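You operate a simulated robot arm through the tools that you are given. There is no shell and no other tool.

Carry out the task below with a simulated robot arm. There is one attempt and no reset: what you move stays moved.

JOB
Clip the bills slips into the blue box file and shut its lid.

It is judged by the outcome, as a careful person would: the job done as asked, and still so three seconds after it is handed in. It fails if anything else is knocked over, pushed out of place, dropped, spilled or broken. Lids that push on must go on centred and level and be pressed home; caps that screw on are set level and turned clockwise until they are tight.

ROBOT AND FRAMES
A 7-joint arm with a two-finger parallel gripper, fixed in place. Base frame: the origin is at the foot of the arm, x ahead of it, y to its left, z up. Readings come in m, rad, newtons and seconds.
Its first joint turns from -2.897 to 2.897 rad. Payload 4.4 kg.
The tool frame sits at the grasp point between the pads (the TCP): z along the fingers, y along the line on which they close. The tips reach 0.023 m beyond it. Largest opening 0.094 m; finger width 0.038, thickness 0.01; the body of the gripper, 0.054 by 0.096 m, starts 0.039 m behind the TCP.
Orientation is that of the tool frame in the base frame, as a unit quaternion [x, y, z, w]. With the fingers straight down and closing along the base's y, the tool's x points along the base's -x, its y along +y and its z along -z.

CONTROLS
- The arm moves only by the tool jog_arm. Its argument "deltas" is a list of rows, each a list of 3 entries, a list of its own where there are three numbers: the turn, a rotation vector about the base's x, y, z in rad, then the shift along the base's x, y, z in m, then the finger opening in m, from 0 to 0.094. In form: [[[ax, ay, az], [x, y, z], fingers], ...]. A call has 1 to 20 rows; each row shifts and turns the commanded pose from where the row before left it. Each row takes 0.2 s and may step no farther than 0.05 m and 0.15 rad from the row before; otherwise, or with a gripper value out of range, the whole call is refused. Where a pose cannot be reached the arm comes as near as it can. A force on the tool above 50 N (or 10 N above the force at the start of the call, whichever is more), or a blocked arm, ends the call early, and 0.2 s more pass. The fingers move at their own pace (about 0.072 m/s each) and stop on an object; they squeeze with about 27 N. The grip force told is the motor's: it shows also when the fingers shut on nothing. Time passes only in rows, and 0.2 s behind the last, so rows that do not move let the fingers close. The reply holds the time, the measured pose of the TCP, the force on the tool along the base axes, the opening and the grip force, in the units named above and with some noise, with the torque about the TCP (base axes, N m) and any sound that the robot's microphone picked up.
- Cameras (640 x 400 px; columns grow to the right, rows downward): "scene" is fixed at [0.2179, 0.6483, 1.5485]; the picture's right is [-0.31, -0.95, 0.00], its down [-0.82, 0.27, -0.51] and it looks along [0.48, -0.16, -0.86] (base axes); focal length 299 px, centre (320, 200). "wrist" rides on the gripper at [0.086, 0.016, -0.074] in the tool frame; the picture's right is [-0.18, 0.98, 0.00], its down [-0.58, -0.11, -0.81] and it looks along [-0.79, -0.15, 0.59] (tool axes); focal length 243 px, centre (320, 200). There is no depth. A picture from a camera that has moved, and an enlarged one, comes with that camera's place and axes in the base frame and with its lens.
- capture(camera): a new picture of that camera. It takes no simulated time.
- inspect(camera, box): a new picture of the part [left, top, right, bottom] of that camera's present view, enlarged. It takes no simulated time.
- job_done(): hands the job in; it is judged then, once.

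Places have to be worked out from the pictures, the camera data and where the tool is seen. Open the gripper and draw the arm clear of the work before you hand the job in, unless the task says otherwise.

The tools are called after "Emit:" by a JSON object that holds its "fn" and its "kwargs". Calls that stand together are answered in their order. jog_arm: Moves the arm, as the interface text tells. Its arguments: {"type":"object","properties":{"deltas":{"type":"array","items":{"type":"array"}}},"required":["deltas"]} The other tools are called the same way: capture (camera) takes a picture; inspect (camera, box) takes an enlarged picture of a part of a camera's view; job_done () hands the job in.

At the start:

```text
time_s: 0.0
ee_pos: [0.4893, 0.3698, 1.2215]
tcp_rot: [0.0, 1.0, 0.0, 0.0]
force: [-0.8, 0.2, -0.5]
torque: [0.01, 0.01, -0.05]
grip_width: 0.0942
grasp_force: 0.0
```

scene: 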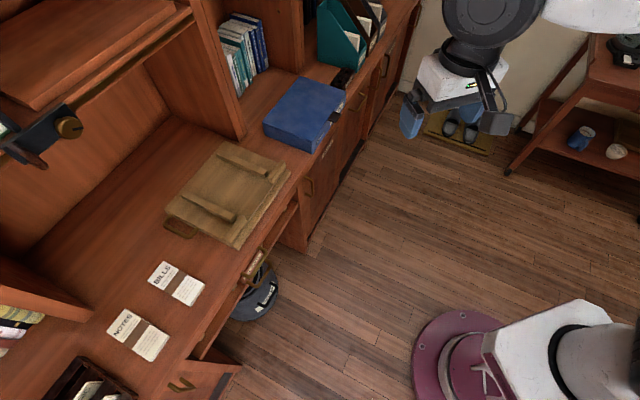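
wrist: 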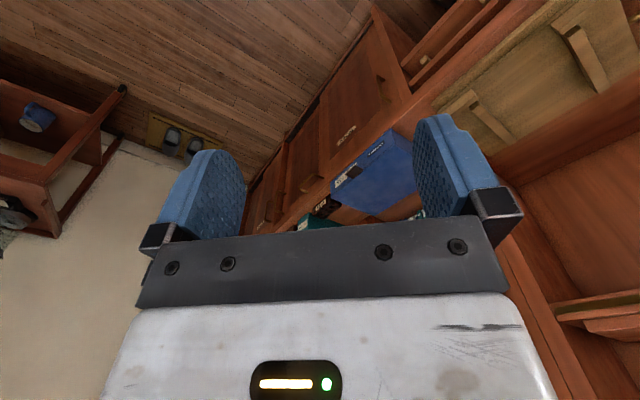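

The scene shows a desk with two slip bundles (BILLS, NOTES), a blue box file and other items. I'll take enlarged views to understand each before moving.

Emit:
{"fn": "inspect", "kwargs": {"camera": "scene", "box": [240, 50, 380, 170]}}

Emit:
{"fn": "inspect", "kwargs": {"camera": "scene", "box": [90, 240, 230, 370]}}

Emit:
{"fn": "inspect", "kwargs": {"camera": "scene", "box": [140, 120, 320, 260]}}

Emit:
{"fn": "inspect", "kwargs": {"camera": "scene", "box": [0, 0, 640, 400]}}

```text
3.33 times, centred on (310, 110) of scene
camera zoom: at [0.2179, 0.6483, 1.5485], right [-0.31, -0.95, 0.0], down [-0.82, 0.27, -0.51], along [0.48, -0.16, -0.86], focal length 998 px, centre (353, 500)
```

zoom: 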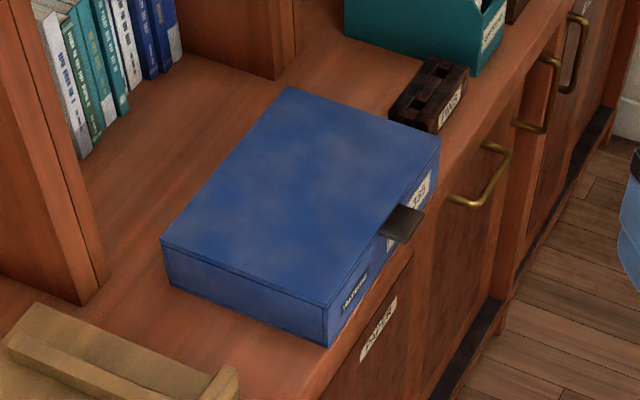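

```text
3.08 times, centred on (160, 305) of scene
camera zoom: at [0.2179, 0.6483, 1.5485], right [-0.31, -0.95, 0.0], down [-0.82, 0.27, -0.51], along [0.48, -0.16, -0.86], focal length 921 px, centre (812, -123)
```

zoom: 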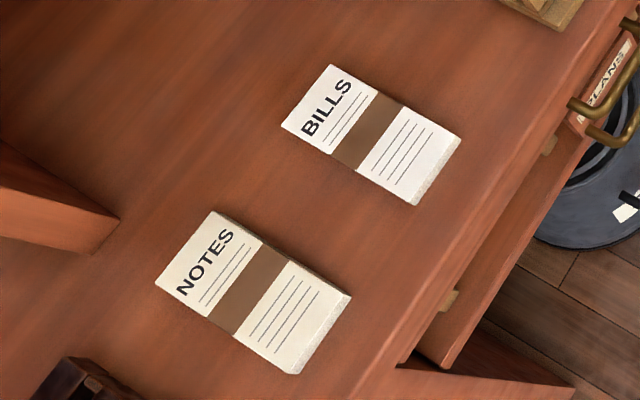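

```text
2.86 times, centred on (230, 190) of scene
camera zoom: at [0.2179, 0.6483, 1.5485], right [-0.31, -0.95, 0.0], down [-0.82, 0.27, -0.51], along [0.48, -0.16, -0.86], focal length 856 px, centre (577, 229)
```

zoom: 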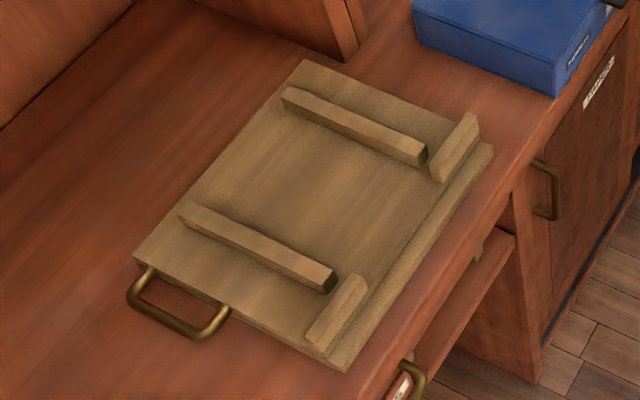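

```text
1.00 times, centred on (320, 200) of scene (not enlarged: the box is as wide or as high as the picture)
camera zoom: at [0.2179, 0.6483, 1.5485], right [-0.31, -0.95, 0.0], down [-0.82, 0.27, -0.51], along [0.48, -0.16, -0.86], focal length 299 px, centre (320, 200)
```

zoom: 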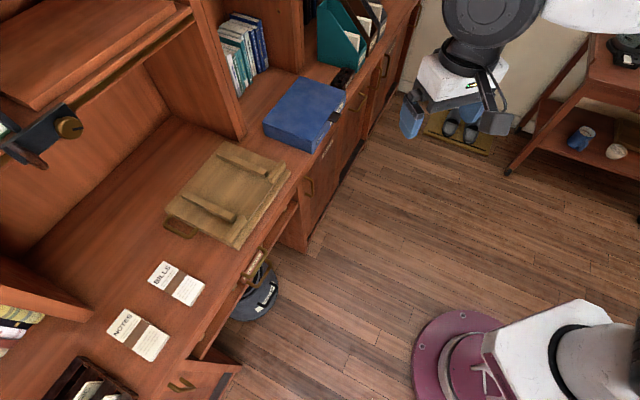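

I want to triangulate the box's height, so I enlarge the wrist view of the box and look at finer parts of the scene.

Emit:
{"fn": "inspect", "kwargs": {"camera": "wrist", "box": [290, 100, 450, 240]}}

Emit:
{"fn": "inspect", "kwargs": {"camera": "wrist", "box": [440, 0, 640, 140]}}

Emit:
{"fn": "inspect", "kwargs": {"camera": "scene", "box": [300, 80, 360, 160]}}

Emit:
{"fn": "inspect", "kwargs": {"camera": "scene", "box": [0, 0, 150, 180]}}

Emit:
{"fn": "inspect", "kwargs": {"camera": "scene", "box": [0, 280, 200, 400]}}

Emit:
{"fn": "inspect", "kwargs": {"camera": "scene", "box": [380, 60, 640, 220]}}

```text
2.86 times, centred on (370, 170) of wrist
camera zoom: at [0.4029, 0.3847, 1.2963], right [0.18, 0.98, 0.0], down [0.58, -0.11, 0.81], along [0.79, -0.15, -0.59], focal length 693 px, centre (177, 286)
```

zoom: 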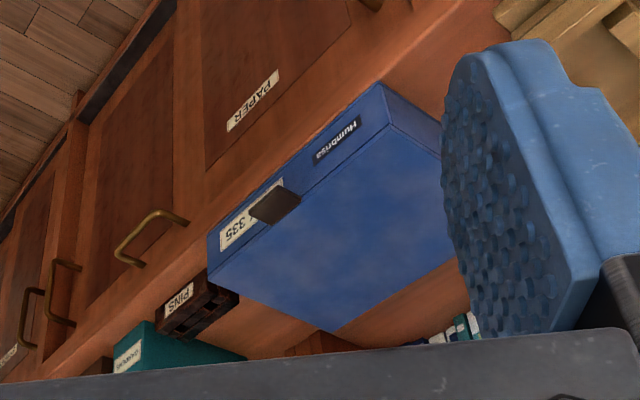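

```text
2.86 times, centred on (540, 70) of wrist
camera zoom: at [0.4029, 0.3847, 1.2963], right [0.18, 0.98, 0.0], down [0.58, -0.11, 0.81], along [0.79, -0.15, -0.59], focal length 693 px, centre (-309, 571)
```

zoom: 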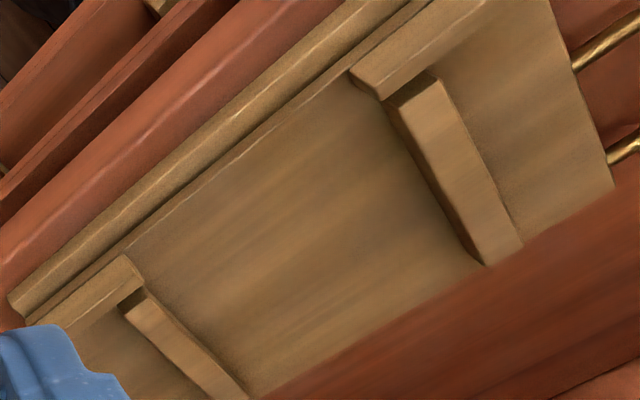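

```text
5.00 times, centred on (330, 120) of scene
camera zoom: at [0.2179, 0.6483, 1.5485], right [-0.31, -0.95, 0.0], down [-0.82, 0.27, -0.51], along [0.48, -0.16, -0.86], focal length 1497 px, centre (270, 600)
```

zoom: 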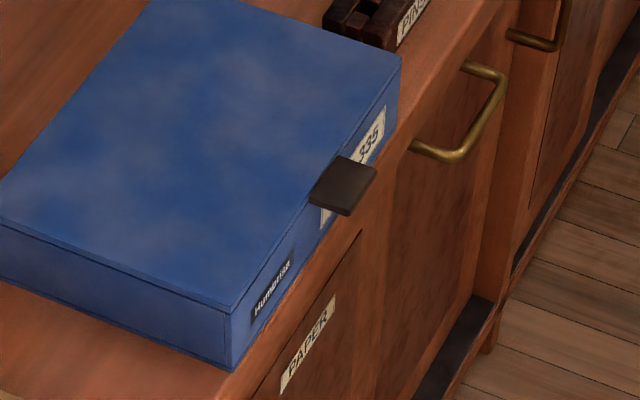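

```text
2.22 times, centred on (75, 90) of scene
camera zoom: at [0.2179, 0.6483, 1.5485], right [-0.31, -0.95, 0.0], down [-0.82, 0.27, -0.51], along [0.48, -0.16, -0.86], focal length 665 px, centre (864, 444)
```

zoom: 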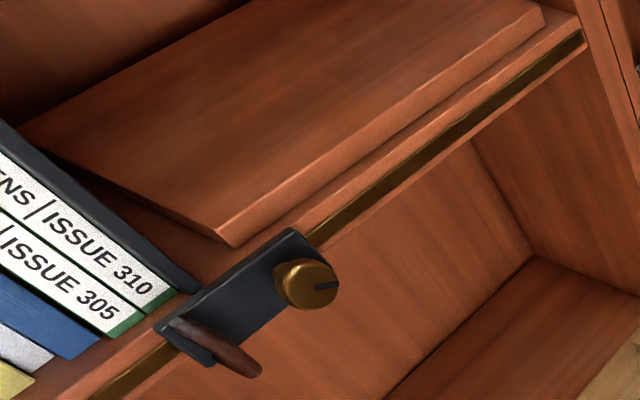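

```text
3.20 times, centred on (100, 340) of scene
camera zoom: at [0.2179, 0.6483, 1.5485], right [-0.31, -0.95, 0.0], down [-0.82, 0.27, -0.51], along [0.48, -0.16, -0.86], focal length 958 px, centre (1024, -248)
```

zoom: 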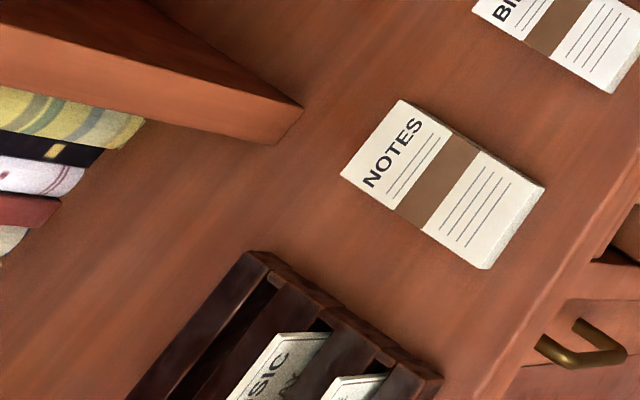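

```text
2.46 times, centred on (510, 140) of scene
camera zoom: at [0.2179, 0.6483, 1.5485], right [-0.31, -0.95, 0.0], down [-0.82, 0.27, -0.51], along [0.48, -0.16, -0.86], focal length 737 px, centre (-148, 348)
```

zoom: 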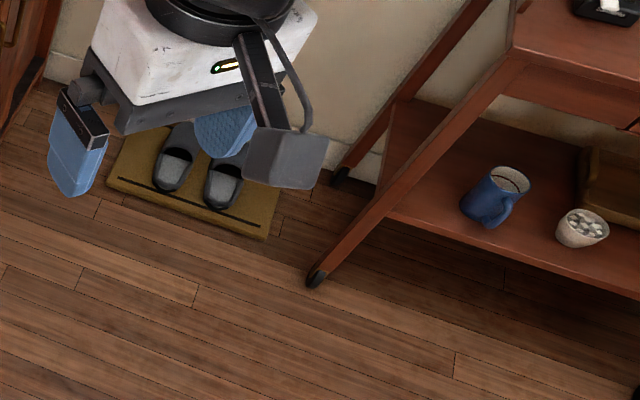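

The desk appears turned about 45° to the base, with the box file, jig and slips along its front edge near 0.9–1.1 m away. I yaw the tool +45° in place so the wrist camera looks squarely at the desk.

Emit:
{"fn": "jog_arm", "kwargs": {"deltas": [[[0, 0, 0.131], [0, 0, 0], 0.094], [[0, 0, 0.131], [0, 0, 0], 0.094], [[0, 0, 0.131], [0, 0, 0], 0.094], [[0, 0, 0.131], [0, 0, 0], 0.094], [[0, 0, 0.131], [0, 0, 0], 0.094], [[0, 0, 0.1304], [0, 0, 0], 0.094]]}}

Emit:
{"fn": "capture", "kwargs": {"camera": "wrist"}}

Emit:
{"fn": "capture", "kwargs": {"camera": "scene"}}

```text
time_s: 1.4
ee_pos: [0.4891, 0.3683, 1.2228]
tcp_rot: [-0.383, 0.924, 0.0, -0.001]
force: [-0.1, -0.8, 0.7]
torque: [0.0, -0.05, -0.02]
grip_width: 0.0938
grasp_force: 0.1
```

```text
taken
camera wrist: at [0.417, 0.3184, 1.2963], right [-0.57, 0.82, 0.0], down [0.49, 0.33, 0.81], along [0.66, 0.46, -0.59], focal length 243 px, centre (320, 200)
```

wrist: 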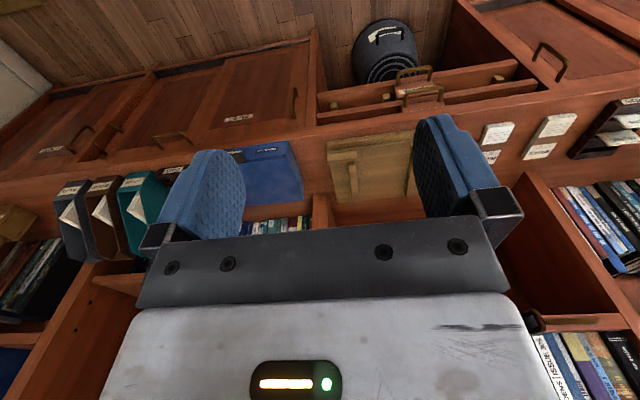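

```text
taken
```

scene: 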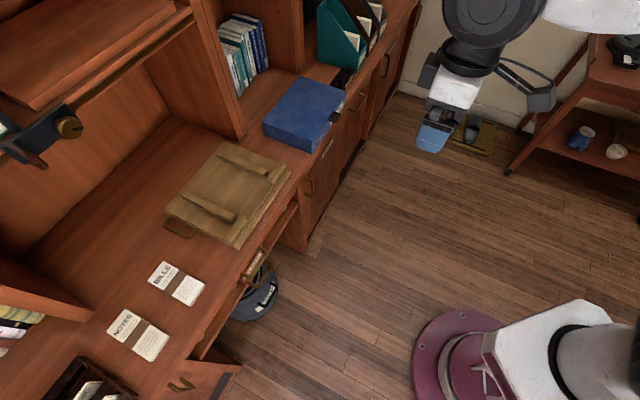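

The tool now faces the desk and all the key objects are in the wrist view. I enlarge them to triangulate against the scene camera.

Emit:
{"fn": "inspect", "kwargs": {"camera": "wrist", "box": [230, 100, 430, 225]}}

Emit:
{"fn": "inspect", "kwargs": {"camera": "wrist", "box": [460, 80, 640, 190]}}

Emit:
{"fn": "inspect", "kwargs": {"camera": "wrist", "box": [470, 160, 640, 400]}}

Emit:
{"fn": "inspect", "kwargs": {"camera": "wrist", "box": [0, 100, 160, 340]}}

Emit:
{"fn": "inspect", "kwargs": {"camera": "wrist", "box": [300, 20, 560, 140]}}

```text
3.20 times, centred on (330, 162) of wrist
camera zoom: at [0.417, 0.3184, 1.2963], right [-0.57, 0.82, 0.0], down [0.49, 0.33, 0.81], along [0.66, 0.46, -0.59], focal length 776 px, centre (288, 320)
```

zoom: 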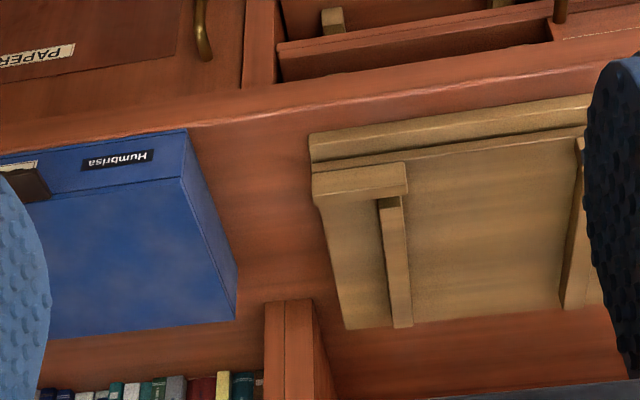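

```text
3.56 times, centred on (550, 135) of wrist
camera zoom: at [0.417, 0.3184, 1.2963], right [-0.57, 0.82, 0.0], down [0.49, 0.33, 0.81], along [0.66, 0.46, -0.59], focal length 863 px, centre (-498, 431)
```

zoom: 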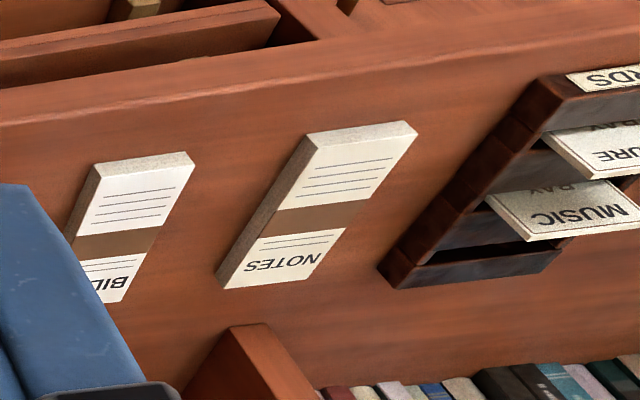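

```text
1.67 times, centred on (555, 280) of wrist
camera zoom: at [0.417, 0.3184, 1.2963], right [-0.57, 0.82, 0.0], down [0.49, 0.33, 0.81], along [0.66, 0.46, -0.59], focal length 404 px, centre (-72, 67)
```

zoom: 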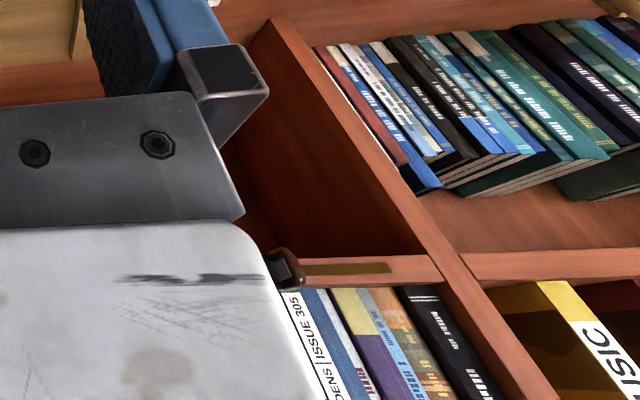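

```text
1.67 times, centred on (80, 220) of wrist
camera zoom: at [0.417, 0.3184, 1.2963], right [-0.57, 0.82, 0.0], down [0.49, 0.33, 0.81], along [0.66, 0.46, -0.59], focal length 404 px, centre (720, 167)
```

zoom: 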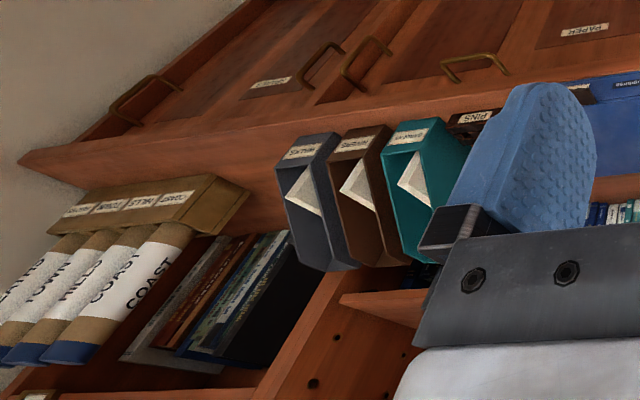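

```text
2.46 times, centred on (430, 80) of wrist
camera zoom: at [0.417, 0.3184, 1.2963], right [-0.57, 0.82, 0.0], down [0.49, 0.33, 0.81], along [0.66, 0.46, -0.59], focal length 597 px, centre (49, 495)
```

zoom: 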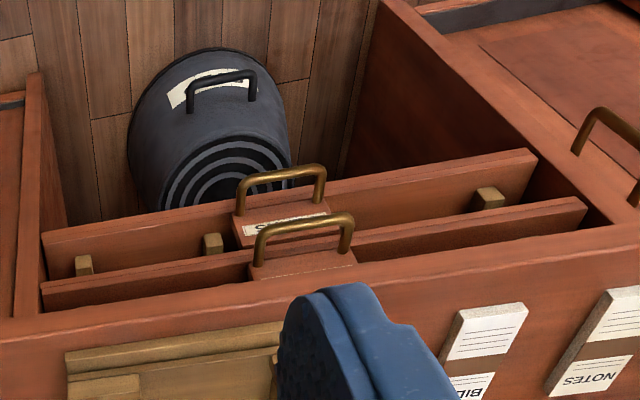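

Triangulation gives box lid top z≈0.865, desk z≈0.81; box front edge roughly from (0.80,0.48) to (0.98,0.305), tab near (0.88,0.37); bills centred near (0.51,0.915). I move the tool high and toward the box for a closer wrist look.

Emit:
{"fn": "jog_arm", "kwargs": {"deltas": [[[0, 0, 0], [0.03, -0.015, -0.01], 0.094], [[0, 0, 0], [0.03, -0.015, -0.01], 0.094], [[0, 0, 0], [0.03, -0.015, -0.01], 0.094], [[0, 0, 0], [0.03, -0.015, -0.01], 0.094], [[0, 0, 0], [0.03, -0.015, -0.01], 0.094], [[0, 0, 0], [0.03, -0.015, -0.01], 0.094], [[0, 0, 0], [0.03, -0.015, -0.01], 0.094]]}}

Emit:
{"fn": "capture", "kwargs": {"camera": "wrist"}}

Emit:
{"fn": "capture", "kwargs": {"camera": "scene"}}

```text
time_s: 3.0
ee_pos: [0.7004, 0.264, 1.1532]
tcp_rot: [-0.382, 0.924, 0.0, -0.001]
force: [0.7, -0.2, 0.3]
torque: [0.01, 0.01, -0.01]
grip_width: 0.0938
grasp_force: 0.0
```

```text
taken
camera wrist: at [0.6278, 0.2133, 1.2275], right [-0.57, 0.82, 0.0], down [0.49, 0.33, 0.81], along [0.67, 0.46, -0.59], focal length 243 px, centre (320, 200)
```

wrist: 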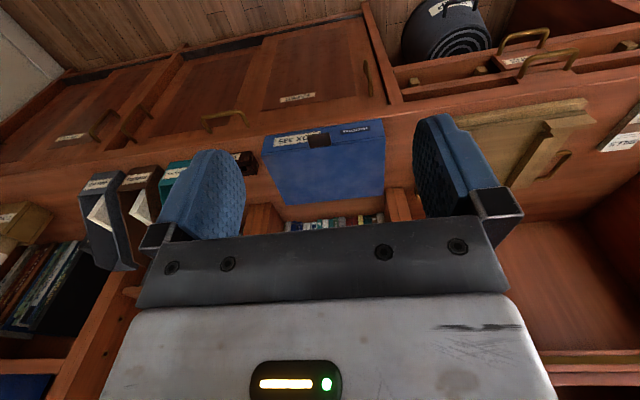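

```text
taken
```

scene: 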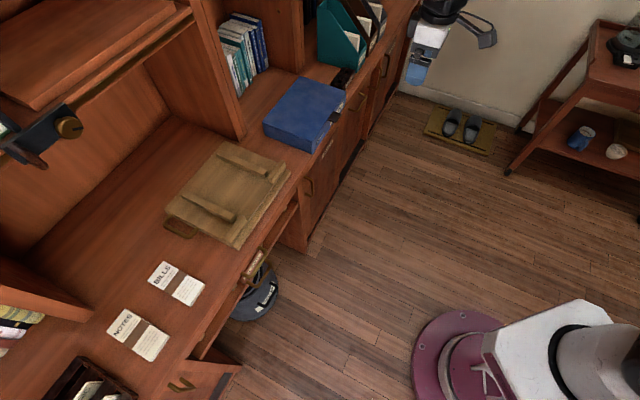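

The box sits squarely between the fingers in the wrist view. I enlarge for tab, desk edge and shelf partition details.

Emit:
{"fn": "inspect", "kwargs": {"camera": "wrist", "box": [230, 90, 420, 240]}}

Emit:
{"fn": "inspect", "kwargs": {"camera": "wrist", "box": [255, 115, 345, 175]}}

Emit:
{"fn": "inspect", "kwargs": {"camera": "scene", "box": [200, 0, 420, 150]}}

```text
2.67 times, centred on (325, 165) of wrist
camera zoom: at [0.6278, 0.2133, 1.2275], right [-0.57, 0.82, 0.0], down [0.49, 0.33, 0.81], along [0.67, 0.46, -0.59], focal length 647 px, centre (307, 293)
```

zoom: 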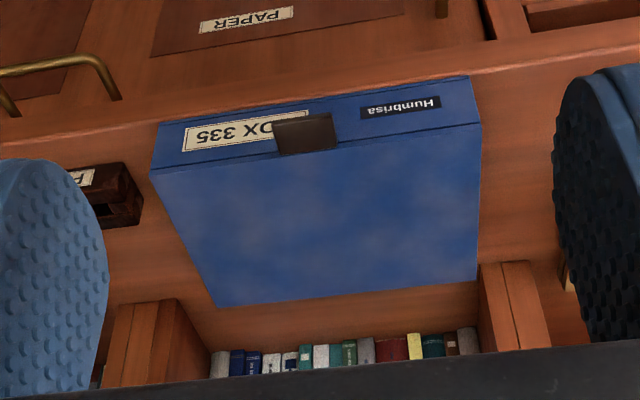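

```text
6.67 times, centred on (300, 145) of wrist
camera zoom: at [0.6278, 0.2133, 1.2275], right [-0.57, 0.82, 0.0], down [0.49, 0.33, 0.81], along [0.67, 0.46, -0.59], focal length 1618 px, centre (453, 567)
```

zoom: 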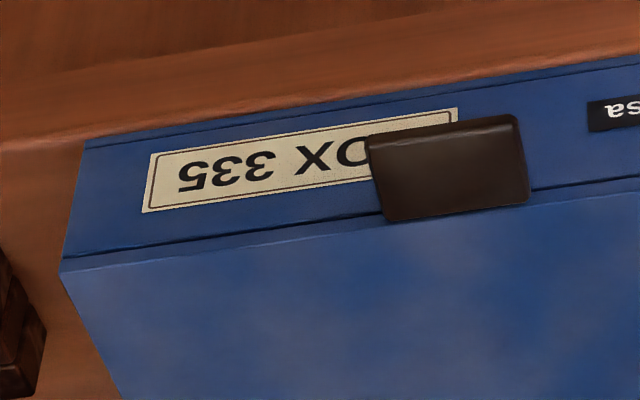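

```text
2.67 times, centred on (310, 75) of scene
camera zoom: at [0.2179, 0.6483, 1.5485], right [-0.31, -0.95, 0.0], down [-0.82, 0.27, -0.51], along [0.48, -0.16, -0.86], focal length 798 px, centre (347, 533)
```

zoom: 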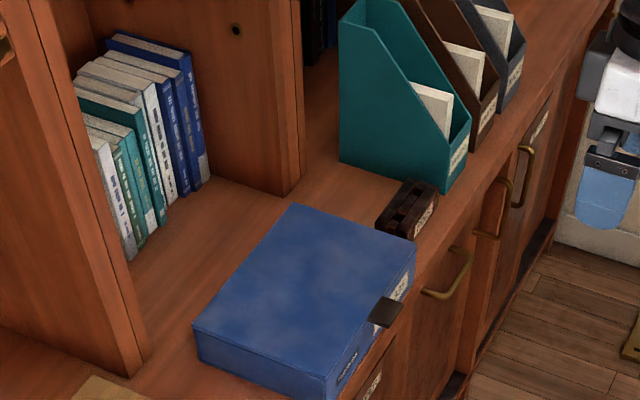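

Box corners agree between the cameras to within a few mm (front edge v≈0.91, back 1.087 along the desk normal, tab centred, protruding ~26 mm). Since I need to work tilted outward to reach, I want the camera on the far side of the gripper; I try turning the tool about the vertical in free space.

Emit:
{"fn": "jog_arm", "kwargs": {"deltas": [[[0, 0, 0.15], [0, 0, 0], 0.094], [[0, 0, 0.15], [0, 0, 0], 0.094], [[0, 0, 0.15], [0, 0, 0], 0.094], [[0, 0, 0.15], [0, 0, 0], 0.094], [[0, 0, 0.15], [0, 0, 0], 0.094], [[0, 0, 0.15], [0, 0, 0], 0.094], [[0, 0, 0.15], [0, 0, 0], 0.094], [[0, 0, 0.15], [0, 0, 0], 0.094]]}}

Emit:
{"fn": "capture", "kwargs": {"camera": "scene"}}

```text
time_s: 4.8
ee_pos: [0.699, 0.2637, 1.1524]
tcp_rot: [0.839, -0.545, -0.001, 0.0]
force: [0.3, -0.9, 0.2]
torque: [0.0, 0.0, 0.04]
grip_width: 0.094
grasp_force: 0.1
```

```text
taken
```

scene: 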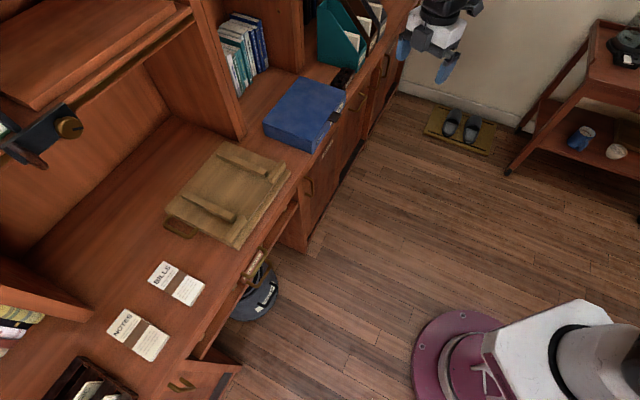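

The turn works so far. I continue for the remaining 1.942 rad to complete the half-turn.

Emit:
{"fn": "jog_arm", "kwargs": {"deltas": [[[0, 0, 0.1494], [0, 0, 0], 0.094], [[0, 0, 0.1494], [0, 0, 0], 0.094], [[0, 0, 0.1494], [0, 0, 0], 0.094], [[0, 0, 0.1494], [0, 0, 0], 0.094], [[0, 0, 0.1494], [0, 0, 0], 0.094], [[0, 0, 0.1494], [0, 0, 0], 0.094], [[0, 0, 0.1494], [0, 0, 0], 0.094], [[0, 0, 0.1494], [0, 0, 0], 0.094], [[0, 0, 0.1494], [0, 0, 0], 0.094], [[0, 0, 0.1494], [0, 0, 0], 0.094], [[0, 0, 0.1494], [0, 0, 0], 0.094], [[0, 0, 0.1494], [0, 0, 0], 0.094], [[0, 0, 0.1494], [0, 0, 0], 0.094]]}}

Emit:
{"fn": "capture", "kwargs": {"camera": "scene"}}

Emit:
{"fn": "capture", "kwargs": {"camera": "wrist"}}

```text
time_s: 7.6
ee_pos: [0.6991, 0.264, 1.1526]
tcp_rot: [0.993, 0.118, 0.0, 0.0]
force: [0.9, -0.3, 0.7]
torque: [-0.01, 0.0, -0.02]
grip_width: 0.0941
grasp_force: 0.0
out of reach, approached as far as the arm can: row 10, 11, 12, 13
```

```text
taken
```

scene: 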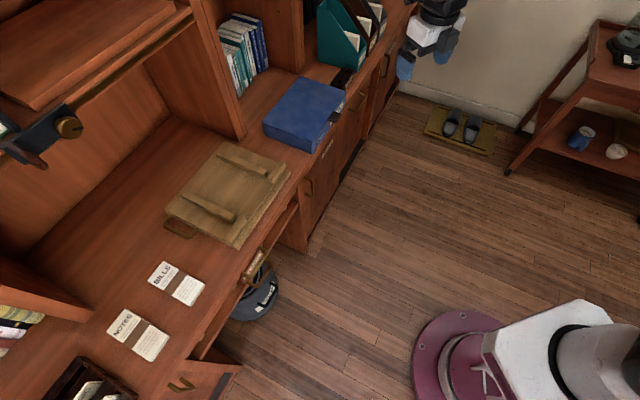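

```text
taken
camera wrist: at [0.7872, 0.2681, 1.2265], right [0.05, -1.0, 0.0], down [-0.59, -0.03, 0.81], along [-0.81, -0.04, -0.59], focal length 243 px, centre (320, 200)
```

wrist: 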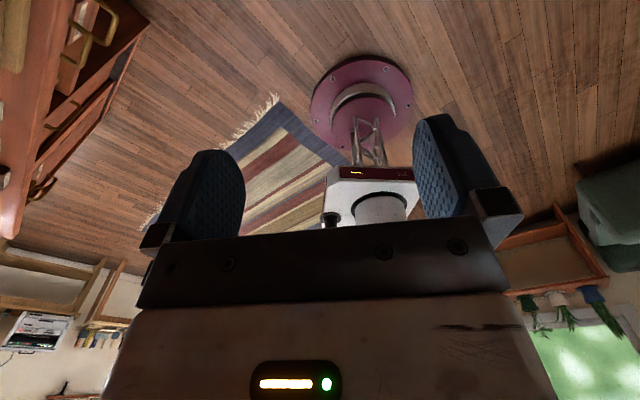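

The wrist limits at yaw ≈194°, so the flipped pose isn't reachable at the box. I return toward the earlier heading (camera on the near side) and check whether the command is counted from the commanded or measured pose.

Emit:
{"fn": "jog_arm", "kwargs": {"deltas": [[[0, 0, -0.149], [0, 0, 0], 0.094], [[0, 0, -0.149], [0, 0, 0], 0.094], [[0, 0, -0.149], [0, 0, 0], 0.094], [[0, 0, -0.149], [0, 0, 0], 0.094], [[0, 0, -0.149], [0, 0, 0], 0.094], [[0, 0, -0.149], [0, 0, 0], 0.094], [[0, 0, -0.149], [0, 0, 0], 0.094], [[0, 0, -0.149], [0, 0, 0], 0.094], [[0, 0, -0.149], [0, 0, 0], 0.094], [[0, 0, -0.149], [0, 0, 0], 0.094], [[0, 0, -0.149], [0, 0, 0], 0.094], [[0, 0, -0.149], [0, 0, 0], 0.094], [[0, 0, -0.149], [0, 0, 0], 0.094], [[0, 0, -0.149], [0, 0, 0], 0.094], [[0, 0, -0.149], [0, 0, 0], 0.094], [[0, 0, -0.149], [0, 0, 0], 0.094], [[0, 0, -0.149], [0, 0, 0], 0.094]]}}

```text
time_s: 11.2
ee_pos: [0.6986, 0.2637, 1.1526]
tcp_rot: [-0.409, 0.913, 0.0, -0.001]
force: [-0.3, 0.5, 0.4]
torque: [0.0, 0.0, 0.02]
grip_width: 0.0942
grasp_force: 0.0
```

The commands restart from the reached pose. Now I correct the yaw to 45° and tilt the fingers outward 45° while moving to a point high in front of the box, to test how far the tilted arm reaches.

Emit:
{"fn": "jog_arm", "kwargs": {"deltas": [[[0, 0, -0.0575], [0, 0, 0], 0.094], [[0.0925, -0.0925, 0], [0.0309, 0.0209, 0], 0.094], [[0.0925, -0.0925, 0], [0.0309, 0.0209, 0], 0.094], [[0.0925, -0.0925, 0], [0.0309, 0.0209, 0], 0.094], [[0.0925, -0.0925, 0], [0.0309, 0.0209, 0], 0.094], [[0.0925, -0.0925, 0], [0.0309, 0.0209, 0], 0.094], [[0.0925, -0.0925, 0], [0.0309, 0.0209, 0], 0.094]]}}

Emit:
{"fn": "capture", "kwargs": {"camera": "scene"}}

Emit:
{"fn": "capture", "kwargs": {"camera": "wrist"}}

```text
time_s: 12.8
ee_pos: [0.8844, 0.3892, 1.1539]
tcp_rot: [-0.355, 0.853, 0.146, 0.354]
force: [-0.5, -0.5, 0.3]
torque: [0.0, 0.0, -0.03]
grip_width: 0.0937
grasp_force: 0.1
```

```text
taken
```

scene: 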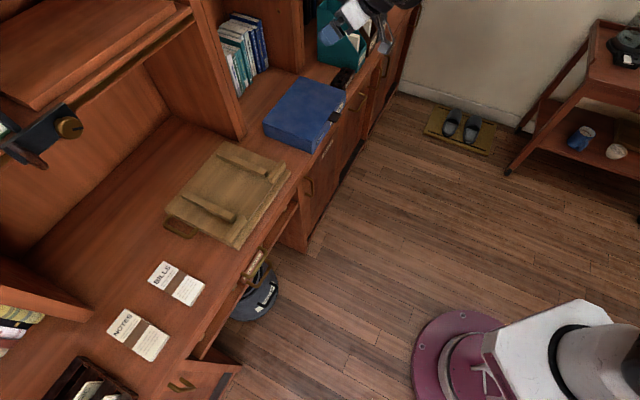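

```text
taken
camera wrist: at [0.7933, 0.3201, 1.144], right [-0.6, 0.79, 0.13], down [-0.04, -0.19, 0.98], along [0.8, 0.59, 0.14], focal length 243 px, centre (320, 200)
```

wrist: 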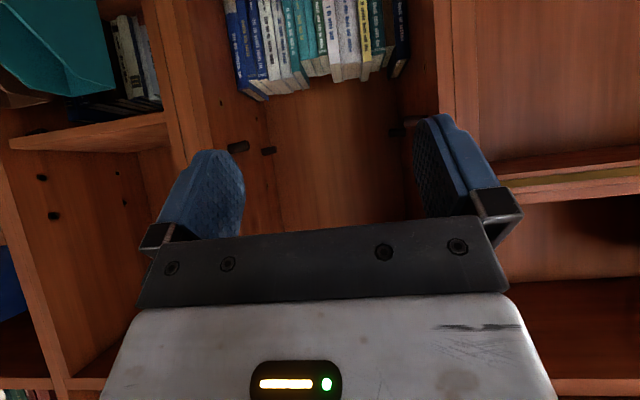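

The tilted pose is reached. I test reach along the arc's far end (tab position with the lid upright) in free air above the box.

Emit:
{"fn": "jog_arm", "kwargs": {"deltas": [[[0, 0, 0], [0.0283, 0.0283, -0.019], 0.094], [[0, 0, 0], [0.0283, 0.0283, -0.019], 0.094], [[0, 0, 0], [0.0283, 0.0283, -0.019], 0.094], [[0, 0, 0], [0.0283, 0.0283, -0.019], 0.094], [[0, 0, 0], [0.0283, 0.0283, -0.019], 0.094]]}}

Emit:
{"fn": "capture", "kwargs": {"camera": "scene"}}

```text
time_s: 14.0
ee_pos: [1.0278, 0.5314, 1.0588]
tcp_rot: [-0.355, 0.852, 0.146, 0.355]
force: [0.9, -0.5, 1.5]
torque: [0.0, 0.0, -0.02]
grip_width: 0.0939
grasp_force: 0.0
```

```text
taken
```

scene: 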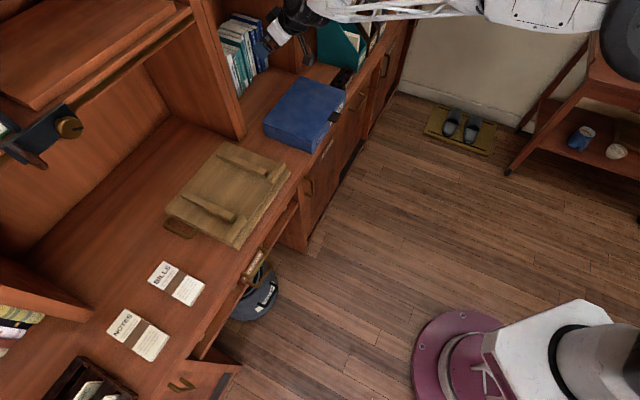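

Reached (1.157 m out at 45° tilt). I enlarge the scene to check camera calibration against the known finger position.

Emit:
{"fn": "inspect", "kwargs": {"camera": "scene", "box": [230, 0, 350, 75]}}

```text
5.33 times, centred on (290, 38) of scene
camera zoom: at [0.2179, 0.6483, 1.5485], right [-0.31, -0.95, 0.0], down [-0.82, 0.27, -0.51], along [0.48, -0.16, -0.86], focal length 1597 px, centre (480, 1067)
```

zoom: 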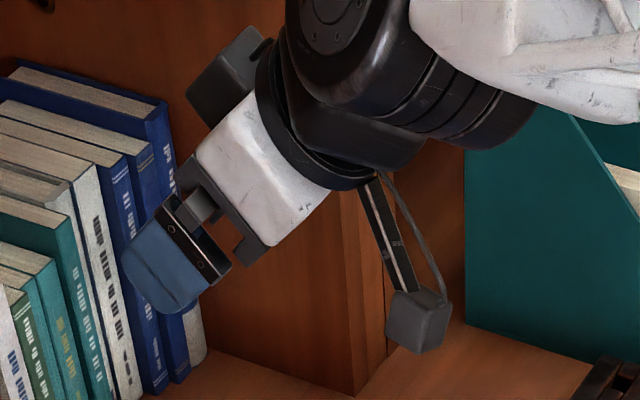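

Calibration checks out (finger predicted within ~5 mm). Now I come back in front of the box, upright, to hover above the tab with the fingers open to straddle it.

Emit:
{"fn": "jog_arm", "kwargs": {"deltas": [[[-0.0925, 0.0925, 0], [-0.0257, -0.0257, -0.01], 0.094], [[-0.0925, 0.0925, 0], [-0.0257, -0.0257, -0.015], 0.094], [[-0.0925, 0.0925, 0], [-0.0257, -0.0257, -0.02], 0.094], [[-0.0925, 0.0925, 0], [-0.0257, -0.0257, -0.02], 0.094], [[-0.0925, 0.0925, 0], [-0.0257, -0.0257, -0.02], 0.094], [[-0.0925, 0.0925, 0], [-0.0257, -0.0257, -0.02], 0.094]]}}

Emit:
{"fn": "inspect", "kwargs": {"camera": "scene", "box": [270, 60, 390, 135]}}

Emit:
{"fn": "capture", "kwargs": {"camera": "wrist"}}

```text
time_s: 15.4
ee_pos: [0.8708, 0.3775, 0.9507]
tcp_rot: [-0.384, 0.923, -0.001, 0.0]
force: [0.1, 0.5, 0.5]
torque: [-0.02, 0.01, -0.03]
grip_width: 0.0938
grasp_force: 0.1
```

```text
5.33 times, centred on (330, 98) of scene
camera zoom: at [0.2179, 0.6483, 1.5485], right [-0.31, -0.95, 0.0], down [-0.82, 0.27, -0.51], along [0.48, -0.16, -0.86], focal length 1597 px, centre (267, 747)
```

zoom: 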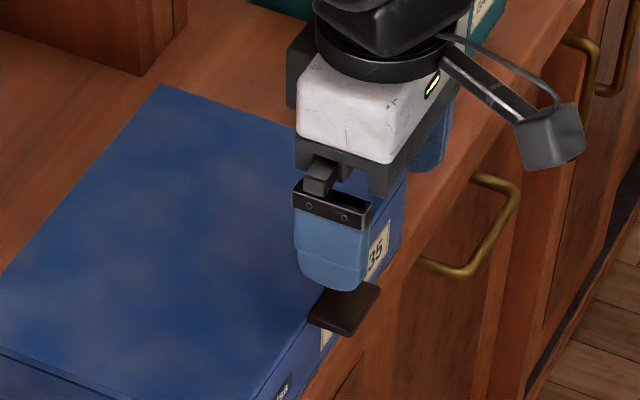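

```text
taken
camera wrist: at [0.7995, 0.3267, 1.0261], right [-0.57, 0.82, 0.0], down [0.49, 0.34, 0.81], along [0.66, 0.46, -0.59], focal length 243 px, centre (320, 200)
```

wrist: 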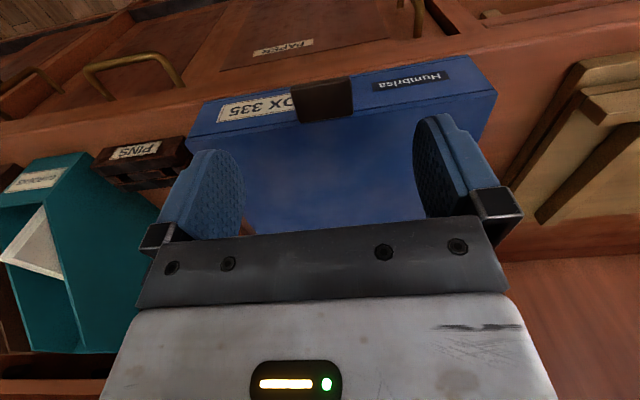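

The tab is centred between the fingers (image column ≈323 vs axis 320) and the fingers are ~8 mm in front of the lid's front edge. I descend so the tips straddle the tab, still open.

Emit:
{"fn": "jog_arm", "kwargs": {"deltas": [[[0, 0, 0], [0.0005, 0.001, -0.025], 0.094], [[0, 0, 0], [0.0005, 0.001, -0.025], 0.094], [[0, 0, 0], [0, 0, -0.02], 0.094], [[0, 0, 0], [0, 0, -0.007], 0.094]]}}

Emit:
{"fn": "inspect", "kwargs": {"camera": "scene", "box": [270, 60, 390, 135]}}

Emit:
{"fn": "inspect", "kwargs": {"camera": "wrist", "box": [200, 20, 440, 170]}}

```text
time_s: 16.4
ee_pos: [0.8719, 0.38, 0.8737]
tcp_rot: [-0.384, 0.923, 0.001, 0.001]
force: [0.0, -0.8, -1.0]
torque: [-0.03, 0.02, 0.03]
grip_width: 0.0942
grasp_force: 0.1
```

```text
5.33 times, centred on (330, 98) of scene
camera zoom: at [0.2179, 0.6483, 1.5485], right [-0.31, -0.95, 0.0], down [-0.82, 0.27, -0.51], along [0.48, -0.16, -0.86], focal length 1597 px, centre (267, 747)
```

zoom: 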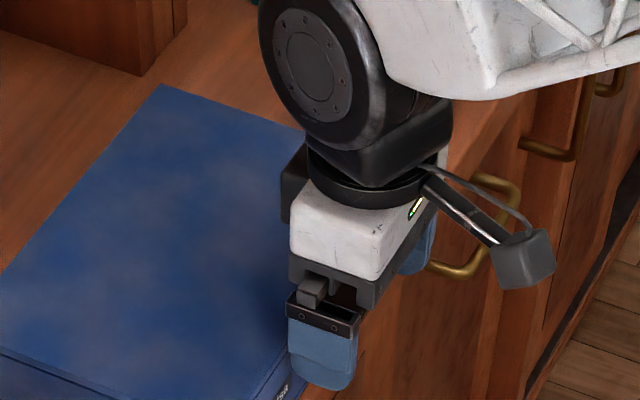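

```text
2.67 times, centred on (320, 95) of wrist
camera zoom: at [0.8005, 0.3288, 0.949], right [-0.57, 0.82, 0.0], down [0.49, 0.34, 0.81], along [0.66, 0.46, -0.59], focal length 647 px, centre (320, 480)
```

zoom: 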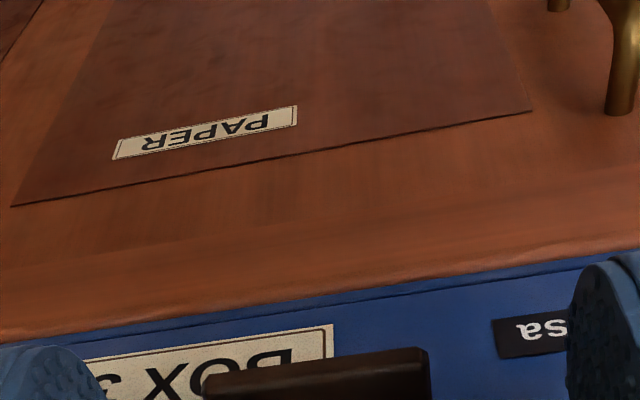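

The fingers are down either side of the tab. I look at the wrist view around the tab and fingertips before closing.

Emit:
{"fn": "inspect", "kwargs": {"camera": "wrist", "box": [170, 110, 490, 260]}}

```text
2.00 times, centred on (330, 185) of wrist
camera zoom: at [0.8005, 0.3288, 0.949], right [-0.57, 0.82, 0.0], down [0.49, 0.34, 0.81], along [0.66, 0.46, -0.59], focal length 485 px, centre (300, 230)
```

zoom: 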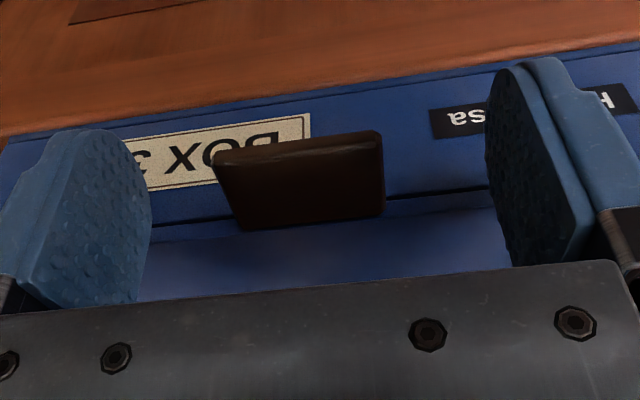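

The tab centre is at u≈0.350, 2.5 mm to the +u side of the tool axis. I shift that much and close the fingers on the tab's sides.

Emit:
{"fn": "jog_arm", "kwargs": {"deltas": [[[0, 0, 0], [0.0018, -0.0018, 0], 0.094], [[0, 0, 0], [0, 0, 0], 0.06], [[0, 0, 0], [0, 0, 0], 0.03], [[0, 0, 0], [0, 0, 0], 0.02], [[0, 0, 0], [0, 0, 0], 0.02]]}}

Emit:
{"fn": "inspect", "kwargs": {"camera": "wrist", "box": [170, 110, 490, 260]}}

Emit:
{"fn": "inspect", "kwargs": {"camera": "scene", "box": [250, 70, 390, 158]}}

```text
time_s: 17.6
ee_pos: [0.8746, 0.3784, 0.8738]
tcp_rot: [-0.384, 0.923, 0.0, 0.0]
force: [-4.0, 3.6, -0.4]
torque: [0.09, 0.26, 0.35]
grip_width: 0.0434
grasp_force: 26.6
```

```text
2.00 times, centred on (330, 185) of wrist
camera zoom: at [0.8021, 0.3273, 0.9492], right [-0.57, 0.82, 0.0], down [0.49, 0.34, 0.81], along [0.66, 0.46, -0.59], focal length 485 px, centre (300, 230)
```

zoom: 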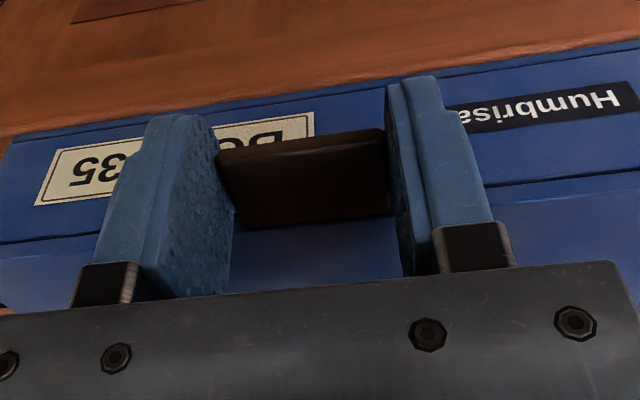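

```text
4.55 times, centred on (320, 114) of scene
camera zoom: at [0.2179, 0.6483, 1.5485], right [-0.31, -0.95, 0.0], down [-0.82, 0.27, -0.51], along [0.48, -0.16, -0.86], focal length 1361 px, centre (320, 591)
```

zoom: 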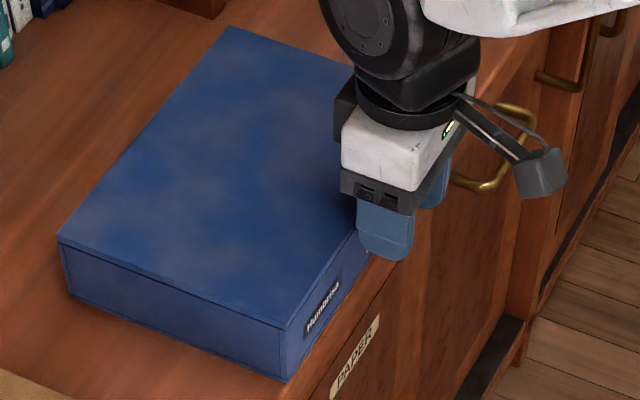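

The tab is pinched (width 43.4 mm, 26.6 N). I now lift it along the arc about the rear hinge (v≈1.087, z≈0.857), to about 30° first, tilting the tool gradually.

Emit:
{"fn": "jog_arm", "kwargs": {"deltas": [[[0.0309, -0.0309, 0], [0.0005, 0.0005, 0.0166], 0.02], [[0.0309, -0.0309, 0], [0.0015, 0.0015, 0.0162], 0.02], [[0.0309, -0.0309, 0], [0.0025, 0.0025, 0.016], 0.02], [[0.0309, -0.0309, 0], [0.0035, 0.0035, 0.0154], 0.02], [[0.0309, -0.0309, 0], [0.0045, 0.0045, 0.015], 0.02], [[0.0309, -0.0309, 0], [0.0055, 0.0055, 0.0142], 0.02]]}}

Emit:
{"fn": "inspect", "kwargs": {"camera": "scene", "box": [240, 50, 400, 150]}}

Emit:
{"fn": "capture", "kwargs": {"camera": "wrist"}}

```text
time_s: 19.0
ee_pos: [0.892, 0.3948, 0.9687]
tcp_rot: [-0.381, 0.915, 0.05, 0.121]
force: [-0.9, -0.4, -5.4]
torque: [-0.68, 0.55, -0.08]
grip_width: 0.044
grasp_force: 26.9
```

```text
4.00 times, centred on (320, 100) of scene
camera zoom: at [0.2179, 0.6483, 1.5485], right [-0.31, -0.95, 0.0], down [-0.82, 0.27, -0.51], along [0.48, -0.16, -0.86], focal length 1198 px, centre (320, 600)
```

zoom: 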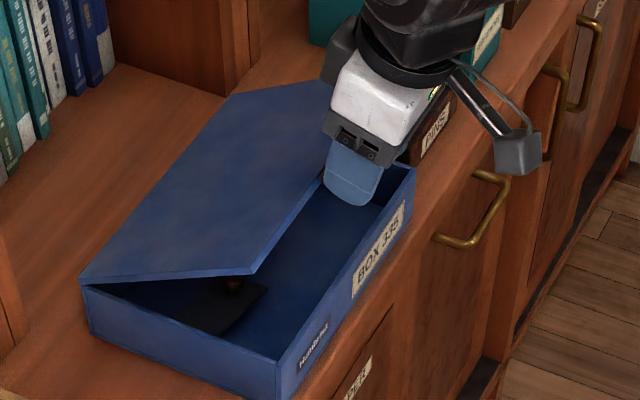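

```text
taken
camera wrist: at [0.8087, 0.3329, 1.017], right [-0.57, 0.82, 0.05], down [0.33, 0.17, 0.93], along [0.75, 0.55, -0.37], focal length 243 px, centre (320, 200)
```

wrist: 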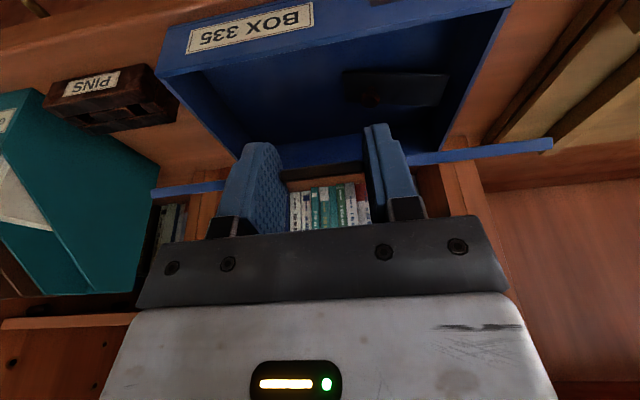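

The lid opens cleanly and a dark clip plate shows inside on the left. I continue the arc from 30° to 60°.

Emit:
{"fn": "jog_arm", "kwargs": {"deltas": [[[0.0309, -0.0309, 0], [0.0062, 0.0062, 0.0138], 0.02], [[0.0309, -0.0309, 0], [0.0074, 0.0074, 0.0123], 0.02], [[0.0309, -0.0309, 0], [0.008, 0.008, 0.0116], 0.02], [[0.0309, -0.0309, 0], [0.0088, 0.0088, 0.0105], 0.02], [[0.0309, -0.0309, 0], [0.0094, 0.0094, 0.0093], 0.02], [[0.0309, -0.0309, 0], [0.01, 0.01, 0.0082], 0.02]]}}

Emit:
{"fn": "inspect", "kwargs": {"camera": "scene", "box": [240, 30, 400, 150]}}

Emit:
{"fn": "capture", "kwargs": {"camera": "wrist"}}

```text
time_s: 20.4
ee_pos: [0.9426, 0.4446, 1.0344]
tcp_rot: [-0.37, 0.892, 0.099, 0.24]
force: [-0.9, -1.2, -5.4]
torque: [-0.57, 0.58, 0.07]
grip_width: 0.0436
grasp_force: 27.5
```

```text
3.33 times, centred on (320, 90) of scene
camera zoom: at [0.2179, 0.6483, 1.5485], right [-0.31, -0.95, 0.0], down [-0.82, 0.27, -0.51], along [0.48, -0.16, -0.86], focal length 998 px, centre (320, 567)
```

zoom: 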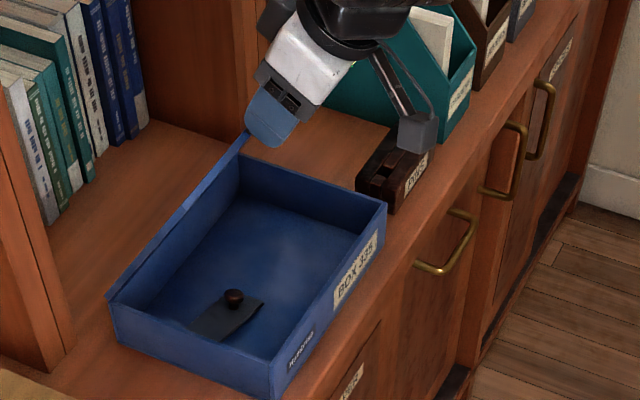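

```text
taken
camera wrist: at [0.852, 0.3767, 1.0549], right [-0.58, 0.81, 0.09], down [0.15, -0.01, 0.99], along [0.8, 0.59, -0.11], focal length 243 px, centre (320, 200)
```

wrist: 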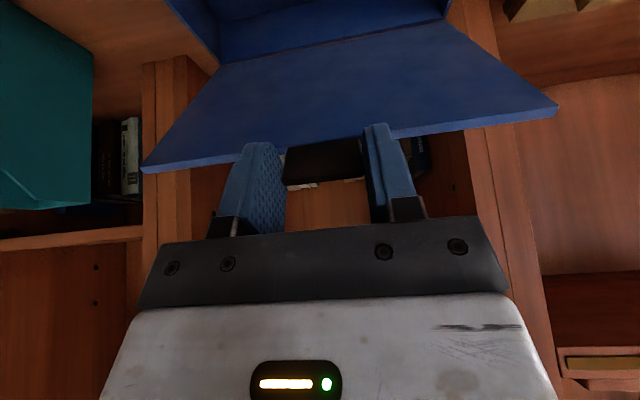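

Lid at ~60°, and the clip is a dark plate with a knob on the left side. I go on from 60° to 90°.

Emit:
{"fn": "jog_arm", "kwargs": {"deltas": [[[0.0309, -0.0309, 0], [0.0105, 0.0105, 0.007], 0.02], [[0.0309, -0.0309, 0], [0.0109, 0.0109, 0.0053], 0.02], [[0.0309, -0.0309, 0], [0.0113, 0.0113, 0.004], 0.02], [[0.0309, -0.0309, 0], [0.0116, 0.0116, 0.0027], 0.02], [[0.0309, -0.0309, 0], [0.0117, 0.0117, 0.001], 0.02], [[0.0309, -0.0309, 0], [0.0118, 0.0118, -0.0002], 0.02]]}}

Emit:
{"fn": "inspect", "kwargs": {"camera": "scene", "box": [240, 30, 400, 150]}}

```text
time_s: 21.8
ee_pos: [1.0093, 0.5124, 1.0528]
tcp_rot: [-0.355, 0.852, 0.147, 0.355]
force: [-1.4, -2.2, -5.7]
torque: [-0.42, 0.83, 0.24]
grip_width: 0.0433
grasp_force: 27.8
```

```text
3.33 times, centred on (320, 90) of scene
camera zoom: at [0.2179, 0.6483, 1.5485], right [-0.31, -0.95, 0.0], down [-0.82, 0.27, -0.51], along [0.48, -0.16, -0.86], focal length 998 px, centre (320, 567)
```

zoom: 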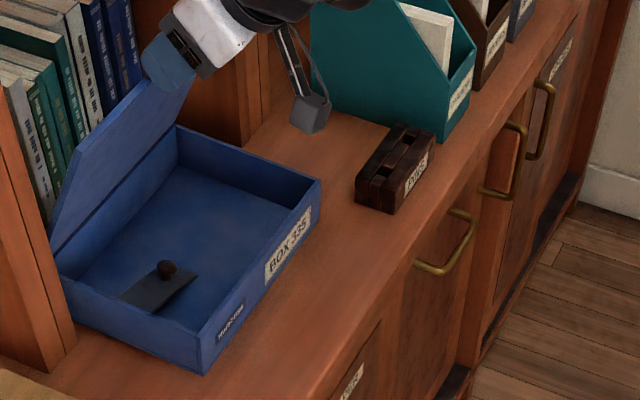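

The box itself has slid backward during this last stretch (front face now near v≈1.01), so the lid stopped turning. I stop here and look closely at the lid, hinge and surroundings.

Emit:
{"fn": "inspect", "kwargs": {"camera": "scene", "box": [240, 30, 330, 150]}}

Emit:
{"fn": "capture", "kwargs": {"camera": "wrist"}}

Emit:
{"fn": "capture", "kwargs": {"camera": "scene"}}

```text
3.33 times, centred on (285, 90) of scene
camera zoom: at [0.2179, 0.6483, 1.5485], right [-0.31, -0.95, 0.0], down [-0.82, 0.27, -0.51], along [0.48, -0.16, -0.86], focal length 998 px, centre (437, 567)
```

zoom: 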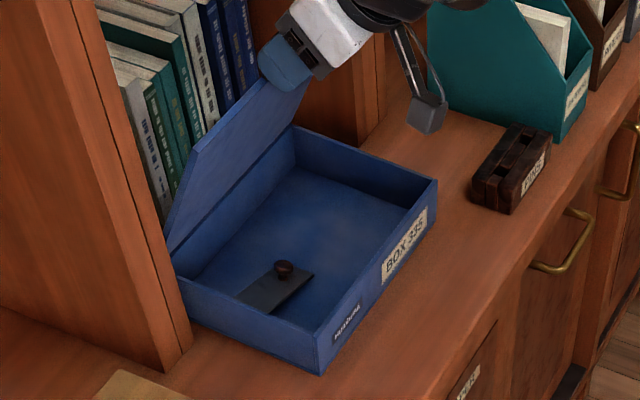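

```text
taken
camera wrist: at [0.9188, 0.4426, 1.0444], right [-0.6, 0.79, 0.13], down [-0.04, -0.19, 0.98], along [0.8, 0.59, 0.14], focal length 243 px, centre (320, 200)
```

wrist: 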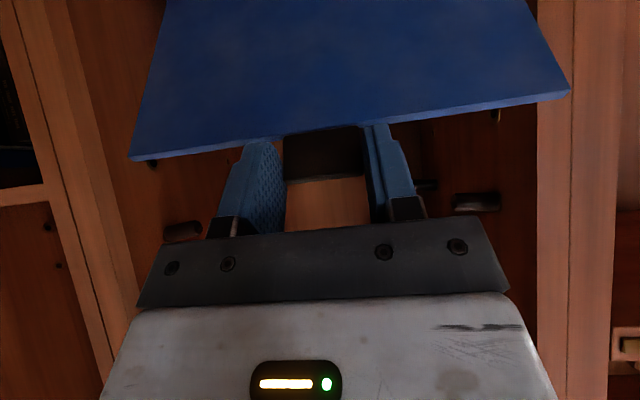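

```text
taken
```

scene: 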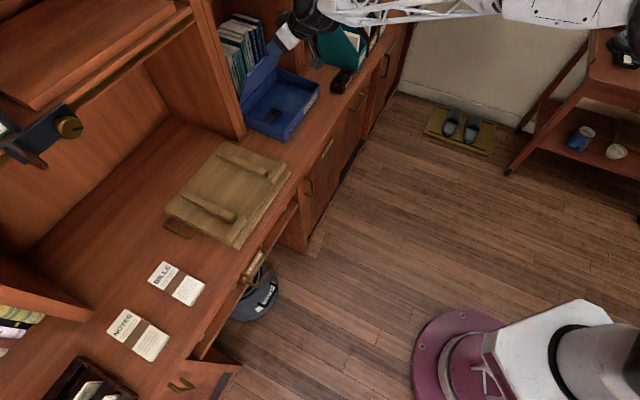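

The box moved about 0.10 m straight back: the lid's hinge is stiff (≈1 N·m friction) so it holds its angle at ~65°, while the box slides easily. That angle is open enough, so I'll pull horizontally on the tab, which should drag the box back to its place; first half the distance, then check.

Emit:
{"fn": "jog_arm", "kwargs": {"deltas": [[[0, 0, 0], [-0.0071, -0.0071, 0], 0.02], [[0, 0, 0], [-0.0071, -0.0071, 0], 0.02], [[0, 0, 0], [-0.0071, -0.0071, 0], 0.02], [[0, 0, 0], [-0.0071, -0.0071, 0], 0.02]]}}

Emit:
{"fn": "inspect", "kwargs": {"camera": "scene", "box": [240, 30, 400, 150]}}

```text
time_s: 22.8
ee_pos: [0.9825, 0.4839, 1.0532]
tcp_rot: [-0.356, 0.852, 0.146, 0.354]
force: [2.5, 1.2, -3.1]
torque: [0.36, 0.27, -0.28]
grip_width: 0.0434
grasp_force: 27.2
```

```text
3.33 times, centred on (320, 90) of scene
camera zoom: at [0.2179, 0.6483, 1.5485], right [-0.31, -0.95, 0.0], down [-0.82, 0.27, -0.51], along [0.48, -0.16, -0.86], focal length 998 px, centre (320, 567)
```

zoom: 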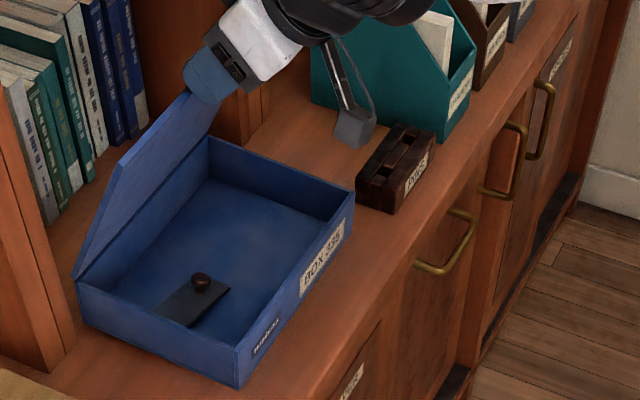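

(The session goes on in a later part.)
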